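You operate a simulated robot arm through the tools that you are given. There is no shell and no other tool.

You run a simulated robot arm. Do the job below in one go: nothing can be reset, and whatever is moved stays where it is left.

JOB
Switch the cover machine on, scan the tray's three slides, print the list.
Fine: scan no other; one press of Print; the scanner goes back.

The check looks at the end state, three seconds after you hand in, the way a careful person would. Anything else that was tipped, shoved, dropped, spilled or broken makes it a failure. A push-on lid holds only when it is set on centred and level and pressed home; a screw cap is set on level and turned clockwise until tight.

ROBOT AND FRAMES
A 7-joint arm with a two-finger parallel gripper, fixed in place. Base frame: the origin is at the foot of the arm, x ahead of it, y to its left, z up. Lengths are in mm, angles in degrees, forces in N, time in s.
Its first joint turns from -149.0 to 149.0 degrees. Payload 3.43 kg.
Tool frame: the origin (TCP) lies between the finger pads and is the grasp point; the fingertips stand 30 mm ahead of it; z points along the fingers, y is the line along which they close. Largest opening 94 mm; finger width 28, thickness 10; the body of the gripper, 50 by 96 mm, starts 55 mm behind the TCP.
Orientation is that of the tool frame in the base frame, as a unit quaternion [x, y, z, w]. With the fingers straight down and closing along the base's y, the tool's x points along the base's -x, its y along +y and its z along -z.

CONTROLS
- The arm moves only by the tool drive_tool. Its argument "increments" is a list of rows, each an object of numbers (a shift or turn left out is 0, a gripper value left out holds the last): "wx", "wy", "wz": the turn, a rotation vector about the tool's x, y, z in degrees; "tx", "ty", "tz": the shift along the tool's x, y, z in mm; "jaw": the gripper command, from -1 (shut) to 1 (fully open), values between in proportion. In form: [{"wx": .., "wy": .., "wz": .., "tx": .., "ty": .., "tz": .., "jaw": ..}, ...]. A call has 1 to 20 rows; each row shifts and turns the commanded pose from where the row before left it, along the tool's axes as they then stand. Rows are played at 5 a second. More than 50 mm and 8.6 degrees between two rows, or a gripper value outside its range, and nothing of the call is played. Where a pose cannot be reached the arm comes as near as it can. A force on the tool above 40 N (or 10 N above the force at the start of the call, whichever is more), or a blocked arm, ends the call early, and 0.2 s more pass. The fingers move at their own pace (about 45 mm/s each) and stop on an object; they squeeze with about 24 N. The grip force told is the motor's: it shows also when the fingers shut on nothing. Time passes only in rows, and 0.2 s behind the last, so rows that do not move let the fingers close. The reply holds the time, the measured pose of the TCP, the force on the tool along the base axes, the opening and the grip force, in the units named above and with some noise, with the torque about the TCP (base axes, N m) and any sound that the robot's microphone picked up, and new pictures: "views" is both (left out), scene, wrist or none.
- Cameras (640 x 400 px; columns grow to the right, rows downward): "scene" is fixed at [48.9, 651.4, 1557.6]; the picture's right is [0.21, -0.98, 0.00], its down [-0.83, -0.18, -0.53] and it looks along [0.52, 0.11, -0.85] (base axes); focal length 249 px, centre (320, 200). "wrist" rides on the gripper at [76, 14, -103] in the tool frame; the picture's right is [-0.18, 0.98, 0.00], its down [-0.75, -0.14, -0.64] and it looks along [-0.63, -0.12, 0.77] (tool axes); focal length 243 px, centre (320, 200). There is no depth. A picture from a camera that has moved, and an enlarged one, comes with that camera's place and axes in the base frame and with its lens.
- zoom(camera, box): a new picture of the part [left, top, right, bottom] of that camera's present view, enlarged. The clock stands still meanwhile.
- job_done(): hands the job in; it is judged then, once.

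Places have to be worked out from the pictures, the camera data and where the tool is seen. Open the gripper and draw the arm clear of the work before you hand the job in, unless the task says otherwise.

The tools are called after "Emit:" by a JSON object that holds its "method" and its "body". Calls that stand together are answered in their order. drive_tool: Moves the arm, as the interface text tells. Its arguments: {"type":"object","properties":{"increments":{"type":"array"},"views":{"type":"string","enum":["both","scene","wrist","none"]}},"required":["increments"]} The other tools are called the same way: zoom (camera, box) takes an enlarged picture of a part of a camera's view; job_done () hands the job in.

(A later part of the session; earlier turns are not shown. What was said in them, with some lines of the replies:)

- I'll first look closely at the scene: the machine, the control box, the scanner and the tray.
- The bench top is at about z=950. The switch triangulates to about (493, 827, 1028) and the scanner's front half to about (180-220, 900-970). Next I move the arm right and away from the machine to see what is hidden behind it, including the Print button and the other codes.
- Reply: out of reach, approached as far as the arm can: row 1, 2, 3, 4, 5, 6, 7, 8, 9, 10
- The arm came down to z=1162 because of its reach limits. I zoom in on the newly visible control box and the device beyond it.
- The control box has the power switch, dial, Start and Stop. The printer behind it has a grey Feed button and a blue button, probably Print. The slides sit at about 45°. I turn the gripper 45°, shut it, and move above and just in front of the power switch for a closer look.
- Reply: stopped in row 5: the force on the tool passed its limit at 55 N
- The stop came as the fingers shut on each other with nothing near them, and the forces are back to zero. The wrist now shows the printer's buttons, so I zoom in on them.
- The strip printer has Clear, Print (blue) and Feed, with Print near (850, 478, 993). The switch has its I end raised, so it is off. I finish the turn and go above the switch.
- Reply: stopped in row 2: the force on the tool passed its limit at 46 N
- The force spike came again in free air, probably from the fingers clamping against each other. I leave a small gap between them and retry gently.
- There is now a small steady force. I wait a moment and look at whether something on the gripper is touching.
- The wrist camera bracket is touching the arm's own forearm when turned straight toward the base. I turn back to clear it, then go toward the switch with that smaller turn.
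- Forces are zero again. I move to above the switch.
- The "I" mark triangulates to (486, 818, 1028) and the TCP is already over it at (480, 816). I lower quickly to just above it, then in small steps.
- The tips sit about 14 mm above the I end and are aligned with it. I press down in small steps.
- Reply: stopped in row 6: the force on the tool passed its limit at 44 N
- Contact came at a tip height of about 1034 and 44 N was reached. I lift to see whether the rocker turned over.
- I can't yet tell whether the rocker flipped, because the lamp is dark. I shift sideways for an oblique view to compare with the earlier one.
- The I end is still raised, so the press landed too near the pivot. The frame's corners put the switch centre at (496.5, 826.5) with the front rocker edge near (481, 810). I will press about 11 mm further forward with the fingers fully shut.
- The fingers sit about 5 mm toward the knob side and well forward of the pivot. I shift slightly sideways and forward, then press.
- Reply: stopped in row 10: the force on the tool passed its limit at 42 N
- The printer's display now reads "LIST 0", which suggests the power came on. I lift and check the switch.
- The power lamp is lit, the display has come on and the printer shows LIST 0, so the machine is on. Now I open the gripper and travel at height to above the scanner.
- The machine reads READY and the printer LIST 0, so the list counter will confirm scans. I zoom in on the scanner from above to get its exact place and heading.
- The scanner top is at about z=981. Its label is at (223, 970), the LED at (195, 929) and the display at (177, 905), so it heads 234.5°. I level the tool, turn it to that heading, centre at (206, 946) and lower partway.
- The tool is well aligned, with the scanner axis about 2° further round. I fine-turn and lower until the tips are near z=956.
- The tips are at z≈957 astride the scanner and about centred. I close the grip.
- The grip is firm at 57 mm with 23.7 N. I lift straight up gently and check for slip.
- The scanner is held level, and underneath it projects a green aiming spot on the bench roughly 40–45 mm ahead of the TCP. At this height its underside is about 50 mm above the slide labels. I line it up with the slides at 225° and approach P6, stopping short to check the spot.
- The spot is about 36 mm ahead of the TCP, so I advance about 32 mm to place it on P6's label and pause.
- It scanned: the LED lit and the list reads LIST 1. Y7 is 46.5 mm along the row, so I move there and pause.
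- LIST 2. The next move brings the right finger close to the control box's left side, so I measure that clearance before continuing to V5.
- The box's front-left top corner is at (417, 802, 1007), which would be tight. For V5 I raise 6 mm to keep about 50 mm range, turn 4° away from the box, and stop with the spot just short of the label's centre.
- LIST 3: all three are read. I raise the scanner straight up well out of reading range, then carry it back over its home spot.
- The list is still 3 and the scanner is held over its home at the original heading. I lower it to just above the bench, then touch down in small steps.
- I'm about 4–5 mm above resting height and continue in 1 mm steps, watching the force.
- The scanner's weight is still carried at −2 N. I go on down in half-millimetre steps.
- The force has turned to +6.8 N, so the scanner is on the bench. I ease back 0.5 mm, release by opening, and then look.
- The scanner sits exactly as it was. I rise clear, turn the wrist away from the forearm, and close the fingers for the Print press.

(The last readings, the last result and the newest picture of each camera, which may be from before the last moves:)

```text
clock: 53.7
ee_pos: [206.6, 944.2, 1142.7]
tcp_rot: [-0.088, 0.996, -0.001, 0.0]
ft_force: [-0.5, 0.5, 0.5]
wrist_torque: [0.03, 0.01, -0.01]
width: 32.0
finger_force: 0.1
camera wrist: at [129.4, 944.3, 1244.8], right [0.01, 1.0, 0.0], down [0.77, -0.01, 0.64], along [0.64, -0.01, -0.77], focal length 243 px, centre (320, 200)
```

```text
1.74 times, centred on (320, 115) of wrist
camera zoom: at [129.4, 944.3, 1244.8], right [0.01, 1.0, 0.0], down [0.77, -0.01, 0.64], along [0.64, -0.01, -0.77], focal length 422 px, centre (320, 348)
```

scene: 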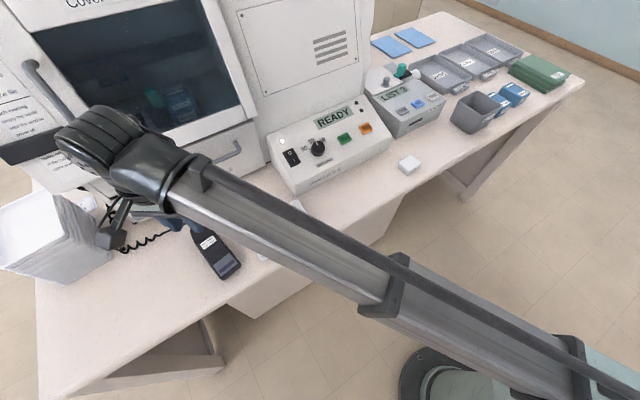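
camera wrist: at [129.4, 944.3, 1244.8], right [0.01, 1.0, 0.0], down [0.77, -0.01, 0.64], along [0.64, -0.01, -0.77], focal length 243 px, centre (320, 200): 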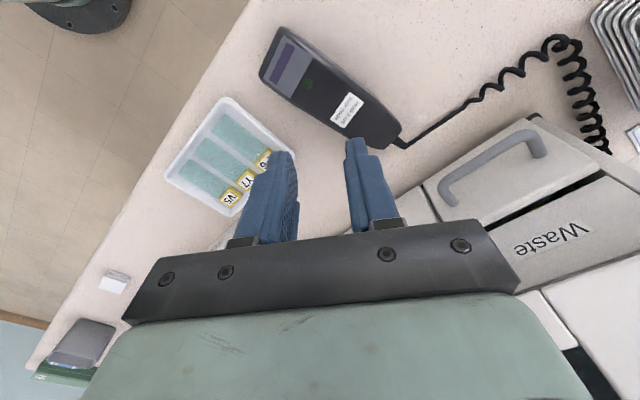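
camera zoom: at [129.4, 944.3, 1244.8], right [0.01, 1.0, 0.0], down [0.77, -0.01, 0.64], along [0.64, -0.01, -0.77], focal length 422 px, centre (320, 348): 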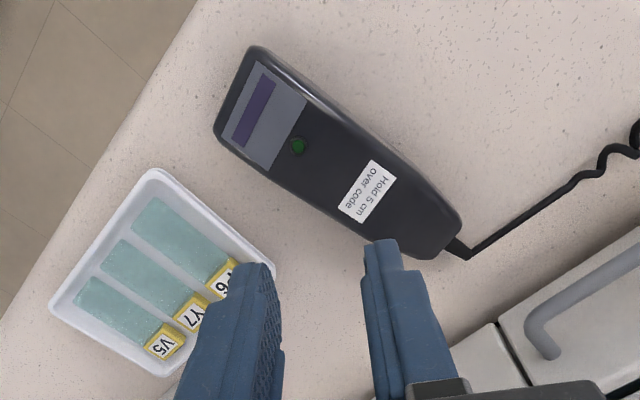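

The scanner sits in its original place and the fingers are closing. I travel over toward the printer at z≈1142 in two stages.

Emit:
{"method": "drive_tool", "body": {"increments": [{"tx": -25, "ty": -29}, {"tx": -25, "ty": -29}, {"tx": -25, "ty": -29}, {"tx": -25, "ty": -29}, {"tx": -25, "ty": -29}, {"tx": -25, "ty": -29}, {"tx": -25, "ty": -29}, {"tx": -25, "ty": -29}, {"tx": -25, "ty": -29}, {"tx": -25, "ty": -29}, {"tx": -25, "ty": -29}, {"tx": -25, "ty": -29}, {"tx": -25, "ty": -29}, {"tx": -25, "ty": -29}, {"tx": -25, "ty": -29}, {"wz": 5}, {"wz": 5}, {}]}}

```text
clock: 57.5
ee_pos: [652.1, 582.6, 1142.2]
tcp_rot: [-0.001, 1.0, 0.0, 0.001]
ft_force: [0.0, -0.1, 0.3]
wrist_torque: [0.0, 0.0, 0.0]
width: 0.0
finger_force: 24.1
camera wrist: at [576.5, 595.9, 1244.5], right [0.18, 0.98, 0.0], down [0.75, -0.14, 0.64], along [0.63, -0.12, -0.77], focal length 243 px, centre (320, 200)
```

scene: 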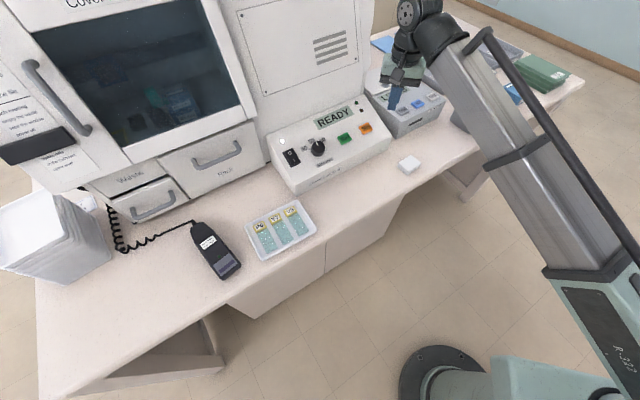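
wrist: 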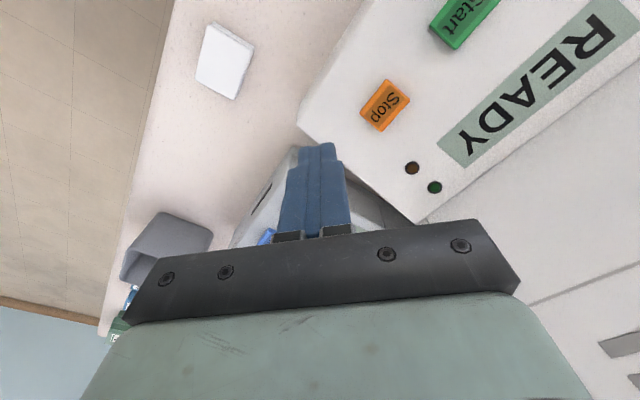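

The fingers are shut and the tool is at (652, 583). I move to a spot beside the printer from which the wrist camera sees the Print button, so I can locate it precisely.

Emit:
{"method": "drive_tool", "body": {"increments": [{"tx": -15, "ty": -20}, {"tx": -15, "ty": -20}, {"tx": -15, "ty": -20}, {"tx": -15, "ty": -20}, {"tx": -15, "ty": -20}, {"tx": -15, "ty": -20}, {"tx": -15, "ty": -20}, {"tx": -15, "ty": -20}, {"tx": -15, "ty": -20}, {}, {}]}}

Emit:
{"method": "zoom", "body": {"camera": "wrist", "box": [320, 40, 560, 240]}}

Emit:
{"method": "zoom", "body": {"camera": "scene", "box": [350, 40, 480, 150]}}

```text
clock: 59.9
ee_pos: [788.6, 403.1, 1142.4]
tcp_rot: [-0.001, 1.0, 0.0, 0.0]
ft_force: [0.5, 0.1, 0.2]
wrist_torque: [0.02, 0.01, 0.0]
width: 0.0
finger_force: 24.5
camera wrist: at [712.7, 416.4, 1244.2], right [0.18, 0.98, 0.0], down [0.75, -0.14, 0.64], along [0.63, -0.12, -0.77], focal length 243 px, centre (320, 200)
```

scene: 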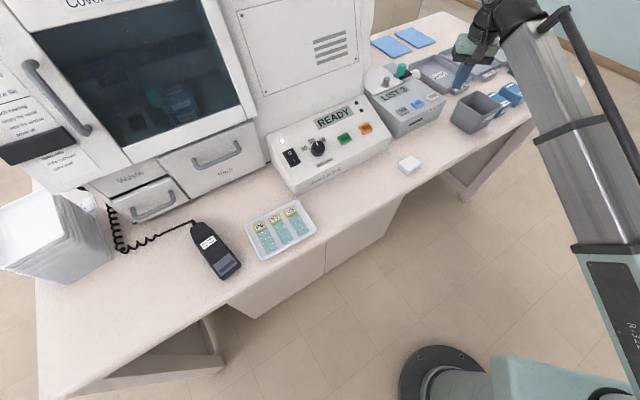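
wrist: 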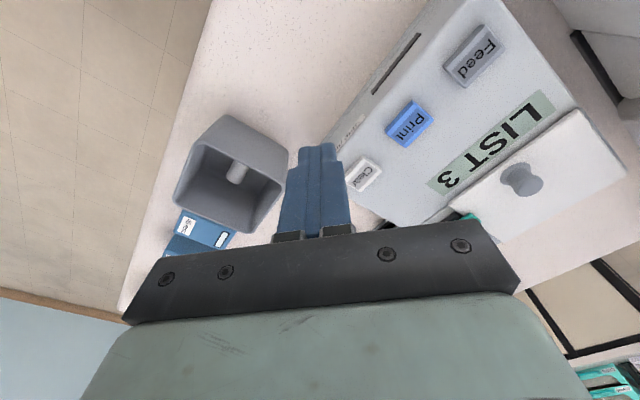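

```text
2.00 times, centred on (440, 140) of wrist
camera zoom: at [712.7, 416.4, 1244.2], right [0.18, 0.98, 0.0], down [0.75, -0.14, 0.64], along [0.63, -0.12, -0.77], focal length 485 px, centre (80, 320)
```

zoom: 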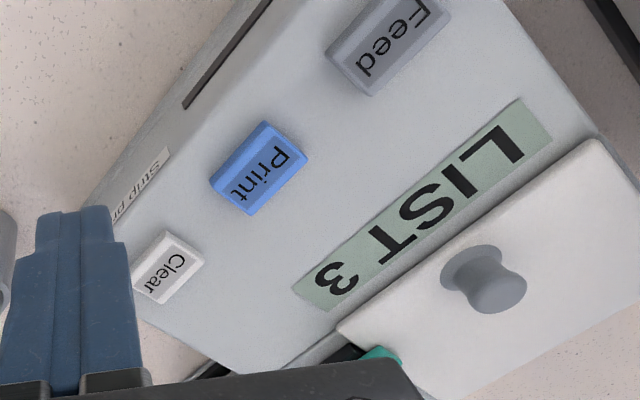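

```text
3.64 times, centred on (415, 95) of scene
camera zoom: at [48.9, 651.4, 1557.6], right [0.21, -0.98, 0.0], down [-0.83, -0.18, -0.53], along [0.52, 0.11, -0.85], focal length 907 px, centre (-26, 582)
```

zoom: 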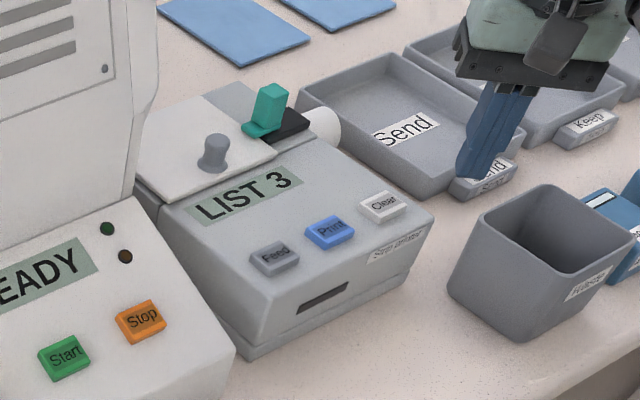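

Print triangulates to about (823, 484, 1017), with Feed and Clear well separated. I move over it and descend partway to check alignment.

Emit:
{"method": "drive_tool", "body": {"increments": [{"tx": -7, "ty": 16}, {"tx": -7, "ty": 16}, {"tx": -7, "ty": 16}, {"tx": -7, "ty": 16}, {"tx": -6.4, "ty": 17}, {"tz": 20}, {"tz": 20}, {"tz": 20}, {"tz": 10}, {}]}}

Emit:
{"method": "zoom", "body": {"camera": "wrist", "box": [220, 40, 440, 240]}}

Emit:
{"method": "zoom", "body": {"camera": "scene", "box": [360, 60, 460, 150]}}

```text
clock: 62.1
ee_pos: [822.8, 485.5, 1073.0]
tcp_rot: [-0.002, 1.0, 0.0, -0.001]
ft_force: [-0.7, -0.7, 0.2]
wrist_torque: [0.0, 0.0, -0.02]
width: 0.0
finger_force: 24.3
camera wrist: at [746.7, 498.3, 1174.4], right [0.18, 0.98, 0.0], down [0.75, -0.14, 0.64], along [0.63, -0.12, -0.77], focal length 243 px, centre (320, 200)
```

scene: 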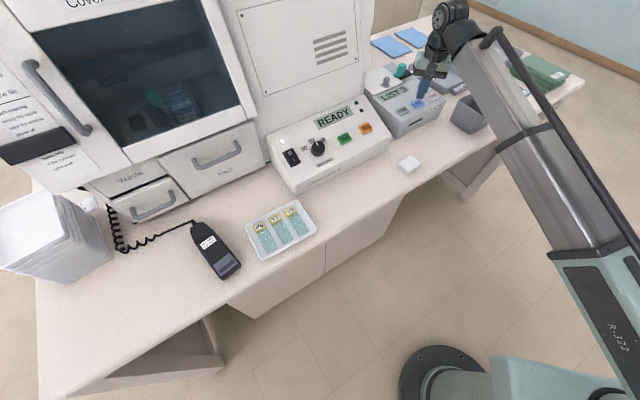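
wrist: 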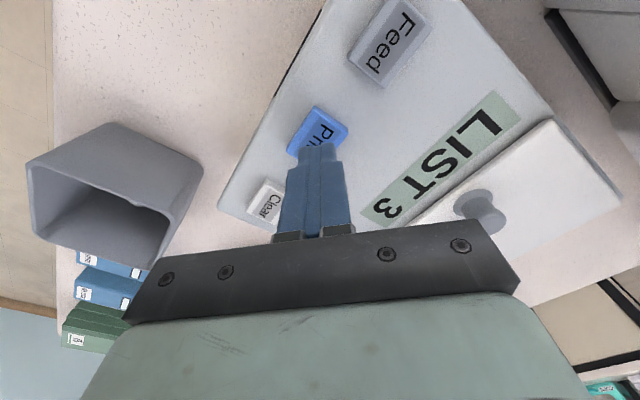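

```text
2.00 times, centred on (330, 140) of wrist
camera zoom: at [746.7, 498.3, 1174.4], right [0.18, 0.98, 0.0], down [0.75, -0.14, 0.64], along [0.63, -0.12, -0.77], focal length 485 px, centre (300, 320)
```

zoom: 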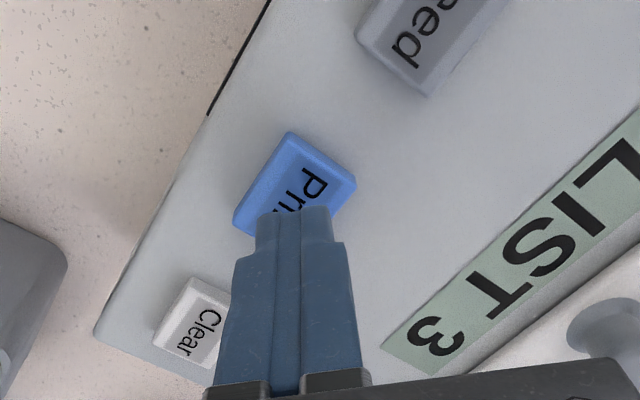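

```text
4.44 times, centred on (410, 105) of scene
camera zoom: at [48.9, 651.4, 1557.6], right [0.21, -0.98, 0.0], down [-0.83, -0.18, -0.53], along [0.52, 0.11, -0.85], focal length 1108 px, centre (-80, 622)
```

zoom: 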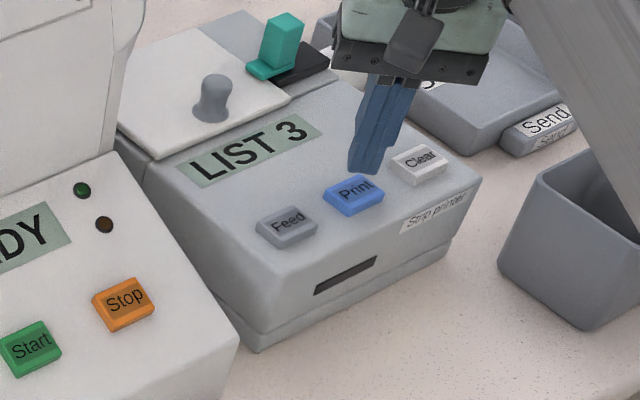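

The tips are about 26 mm above the button with its centre at (822, 482). I nudge 2 mm and lower to just above it.

Emit:
{"method": "drive_tool", "body": {"increments": [{"ty": -2.5, "tz": 5}, {"tz": 6}, {"tz": 5}, {"tz": 3}, {}]}}

Emit:
{"method": "zoom", "body": {"camera": "scene", "box": [360, 60, 460, 150]}}

Emit:
{"method": "zoom", "body": {"camera": "wrist", "box": [220, 40, 440, 240]}}

```text
clock: 63.3
ee_pos: [821.7, 482.1, 1053.8]
tcp_rot: [-0.002, 1.0, 0.0, 0.0]
ft_force: [2.0, 0.5, 3.3]
wrist_torque: [0.03, -0.01, -0.05]
width: 0.0
finger_force: 23.5
heard: click
camera wrist: at [746.7, 495.8, 1155.8], right [0.18, 0.98, 0.0], down [0.75, -0.14, 0.64], along [0.63, -0.12, -0.77], focal length 243 px, centre (320, 200)
```

scene: 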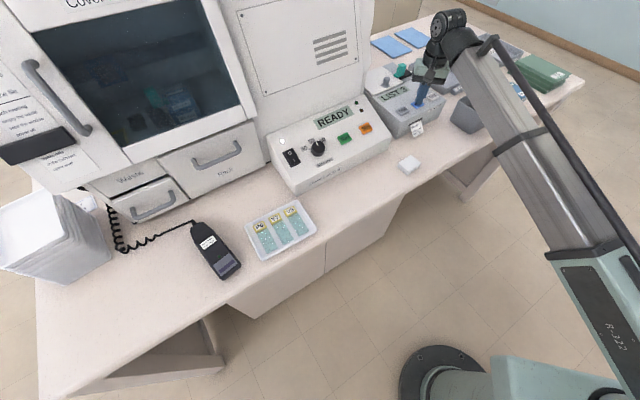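
wrist: 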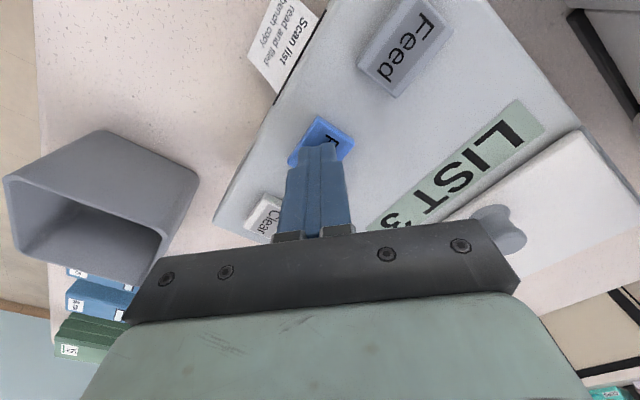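

```text
4.44 times, centred on (410, 105) of scene
camera zoom: at [48.9, 651.4, 1557.6], right [0.21, -0.98, 0.0], down [-0.83, -0.18, -0.53], along [0.52, 0.11, -0.85], focal length 1108 px, centre (-80, 622)
```

zoom: 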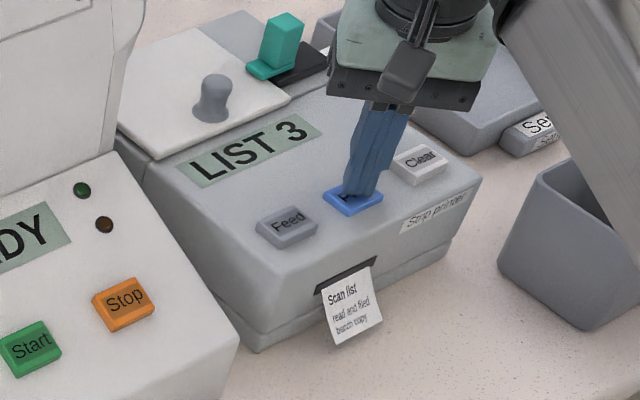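

```text
2.00 times, centred on (330, 140) of wrist
camera zoom: at [746.7, 495.8, 1155.8], right [0.18, 0.98, 0.0], down [0.75, -0.14, 0.64], along [0.63, -0.12, -0.77], focal length 485 px, centre (300, 320)
```

zoom: 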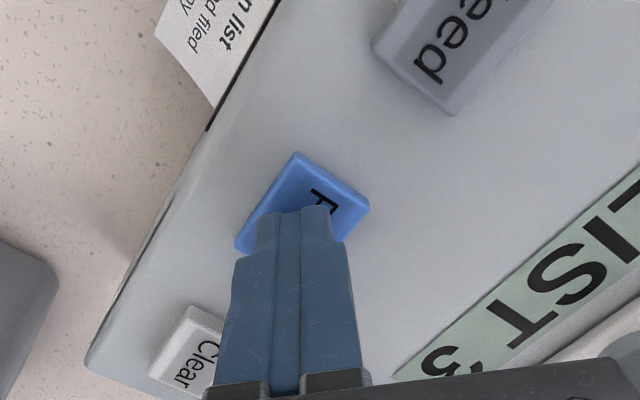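

A click was heard and the "Scan list" strip came out, so the print is done with a single press. I lift straight up and clear.

Emit:
{"method": "drive_tool", "body": {"increments": [{"tz": -15}, {"tz": -25}, {"tz": -25}, {"tz": -25}, {"tx": 20, "tz": -5}, {"tx": 25}, {"tx": 25}, {"tx": 25}, {"tx": 25}, {"tx": 25, "jaw": 0.5}, {}, {}]}}

Emit:
{"method": "zoom", "body": {"camera": "scene", "box": [260, 60, 460, 190]}}

Emit:
{"method": "zoom", "body": {"camera": "scene", "box": [60, 160, 340, 300]}}

```text
clock: 65.9
ee_pos: [677.5, 481.3, 1147.3]
tcp_rot: [-0.002, 1.0, 0.0, 0.001]
ft_force: [0.1, -0.4, -0.4]
wrist_torque: [0.0, -0.01, 0.0]
width: 68.4
finger_force: 0.0
camera wrist: at [601.7, 495.1, 1250.8], right [0.18, 0.98, 0.0], down [0.75, -0.14, 0.64], along [0.63, -0.12, -0.77], focal length 243 px, centre (320, 200)
```

scene: 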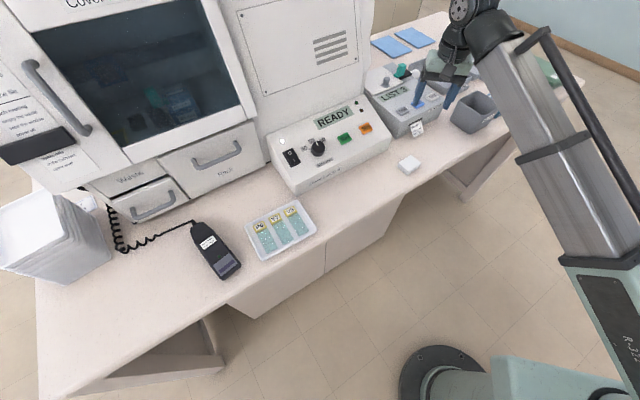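
wrist: 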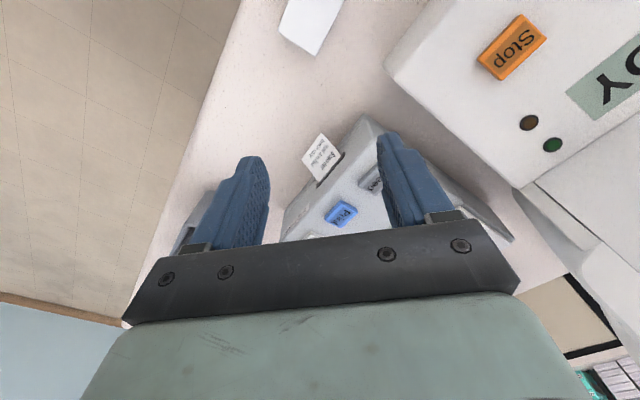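

```text
3.08 times, centred on (360, 125) of scene
camera zoom: at [48.9, 651.4, 1557.6], right [0.21, -0.98, 0.0], down [-0.83, -0.18, -0.53], along [0.52, 0.11, -0.85], focal length 767 px, centre (197, 431)
```

zoom: 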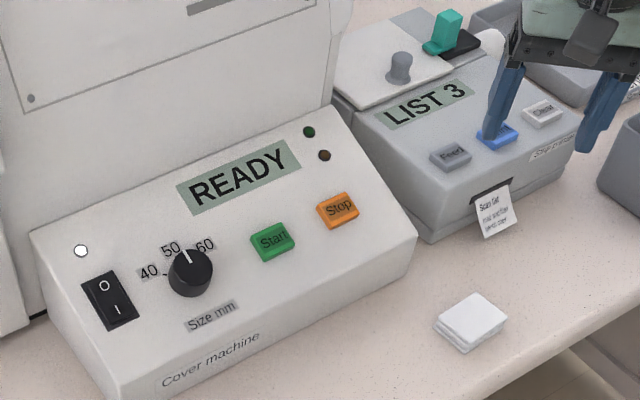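

```text
2.29 times, centred on (200, 230) of scene
camera zoom: at [48.9, 651.4, 1557.6], right [0.21, -0.98, 0.0], down [-0.83, -0.18, -0.53], along [0.52, 0.11, -0.85], focal length 570 px, centre (594, 131)
```

zoom: 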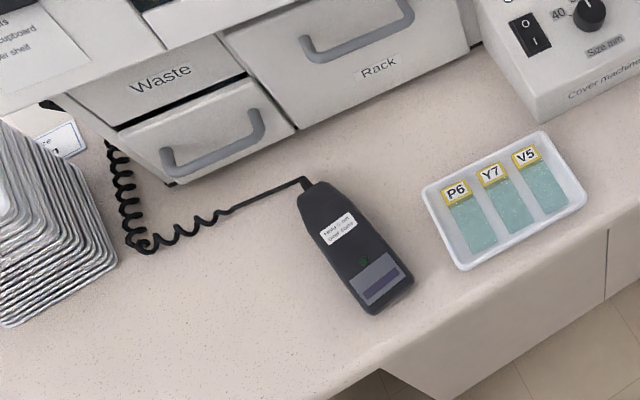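

Everything checks out: the machine is on (lamp lit, READY), the list shows 3, the strip is printed, the scanner is back in place, the tray is undisturbed, and the arm is open and clear. I hand in.

Emit:
{"method": "job_done", "body": {}}

```text
The job is handed in.
```

The job is done and handed in; the check's result isn't known yet.

- **Machine:** the cover machine is on, with its power lamp lit and the display reading READY. The first press of the switch landed too near the pivot and didn't flip it; the second did.
- **Scans:** P6, Y7 and V5 each raised the printer's count by one, ending at LIST 3. No other code was scanned.
- **Print:** one press of Print, with one click heard, and the "Scan list" strip came out. I didn't read the slide entries on it.
- **Scanner:** it is back at its starting spot and heading, lying flat.

In the final pictures the tray, its slides and the other items on the bench look undisturbed. The gripper is open and the arm is raised clear of the work.

Early on, the wrist camera bracket touched the arm's own forearm in free air and stopped two moves. Nothing on the bench was involved.
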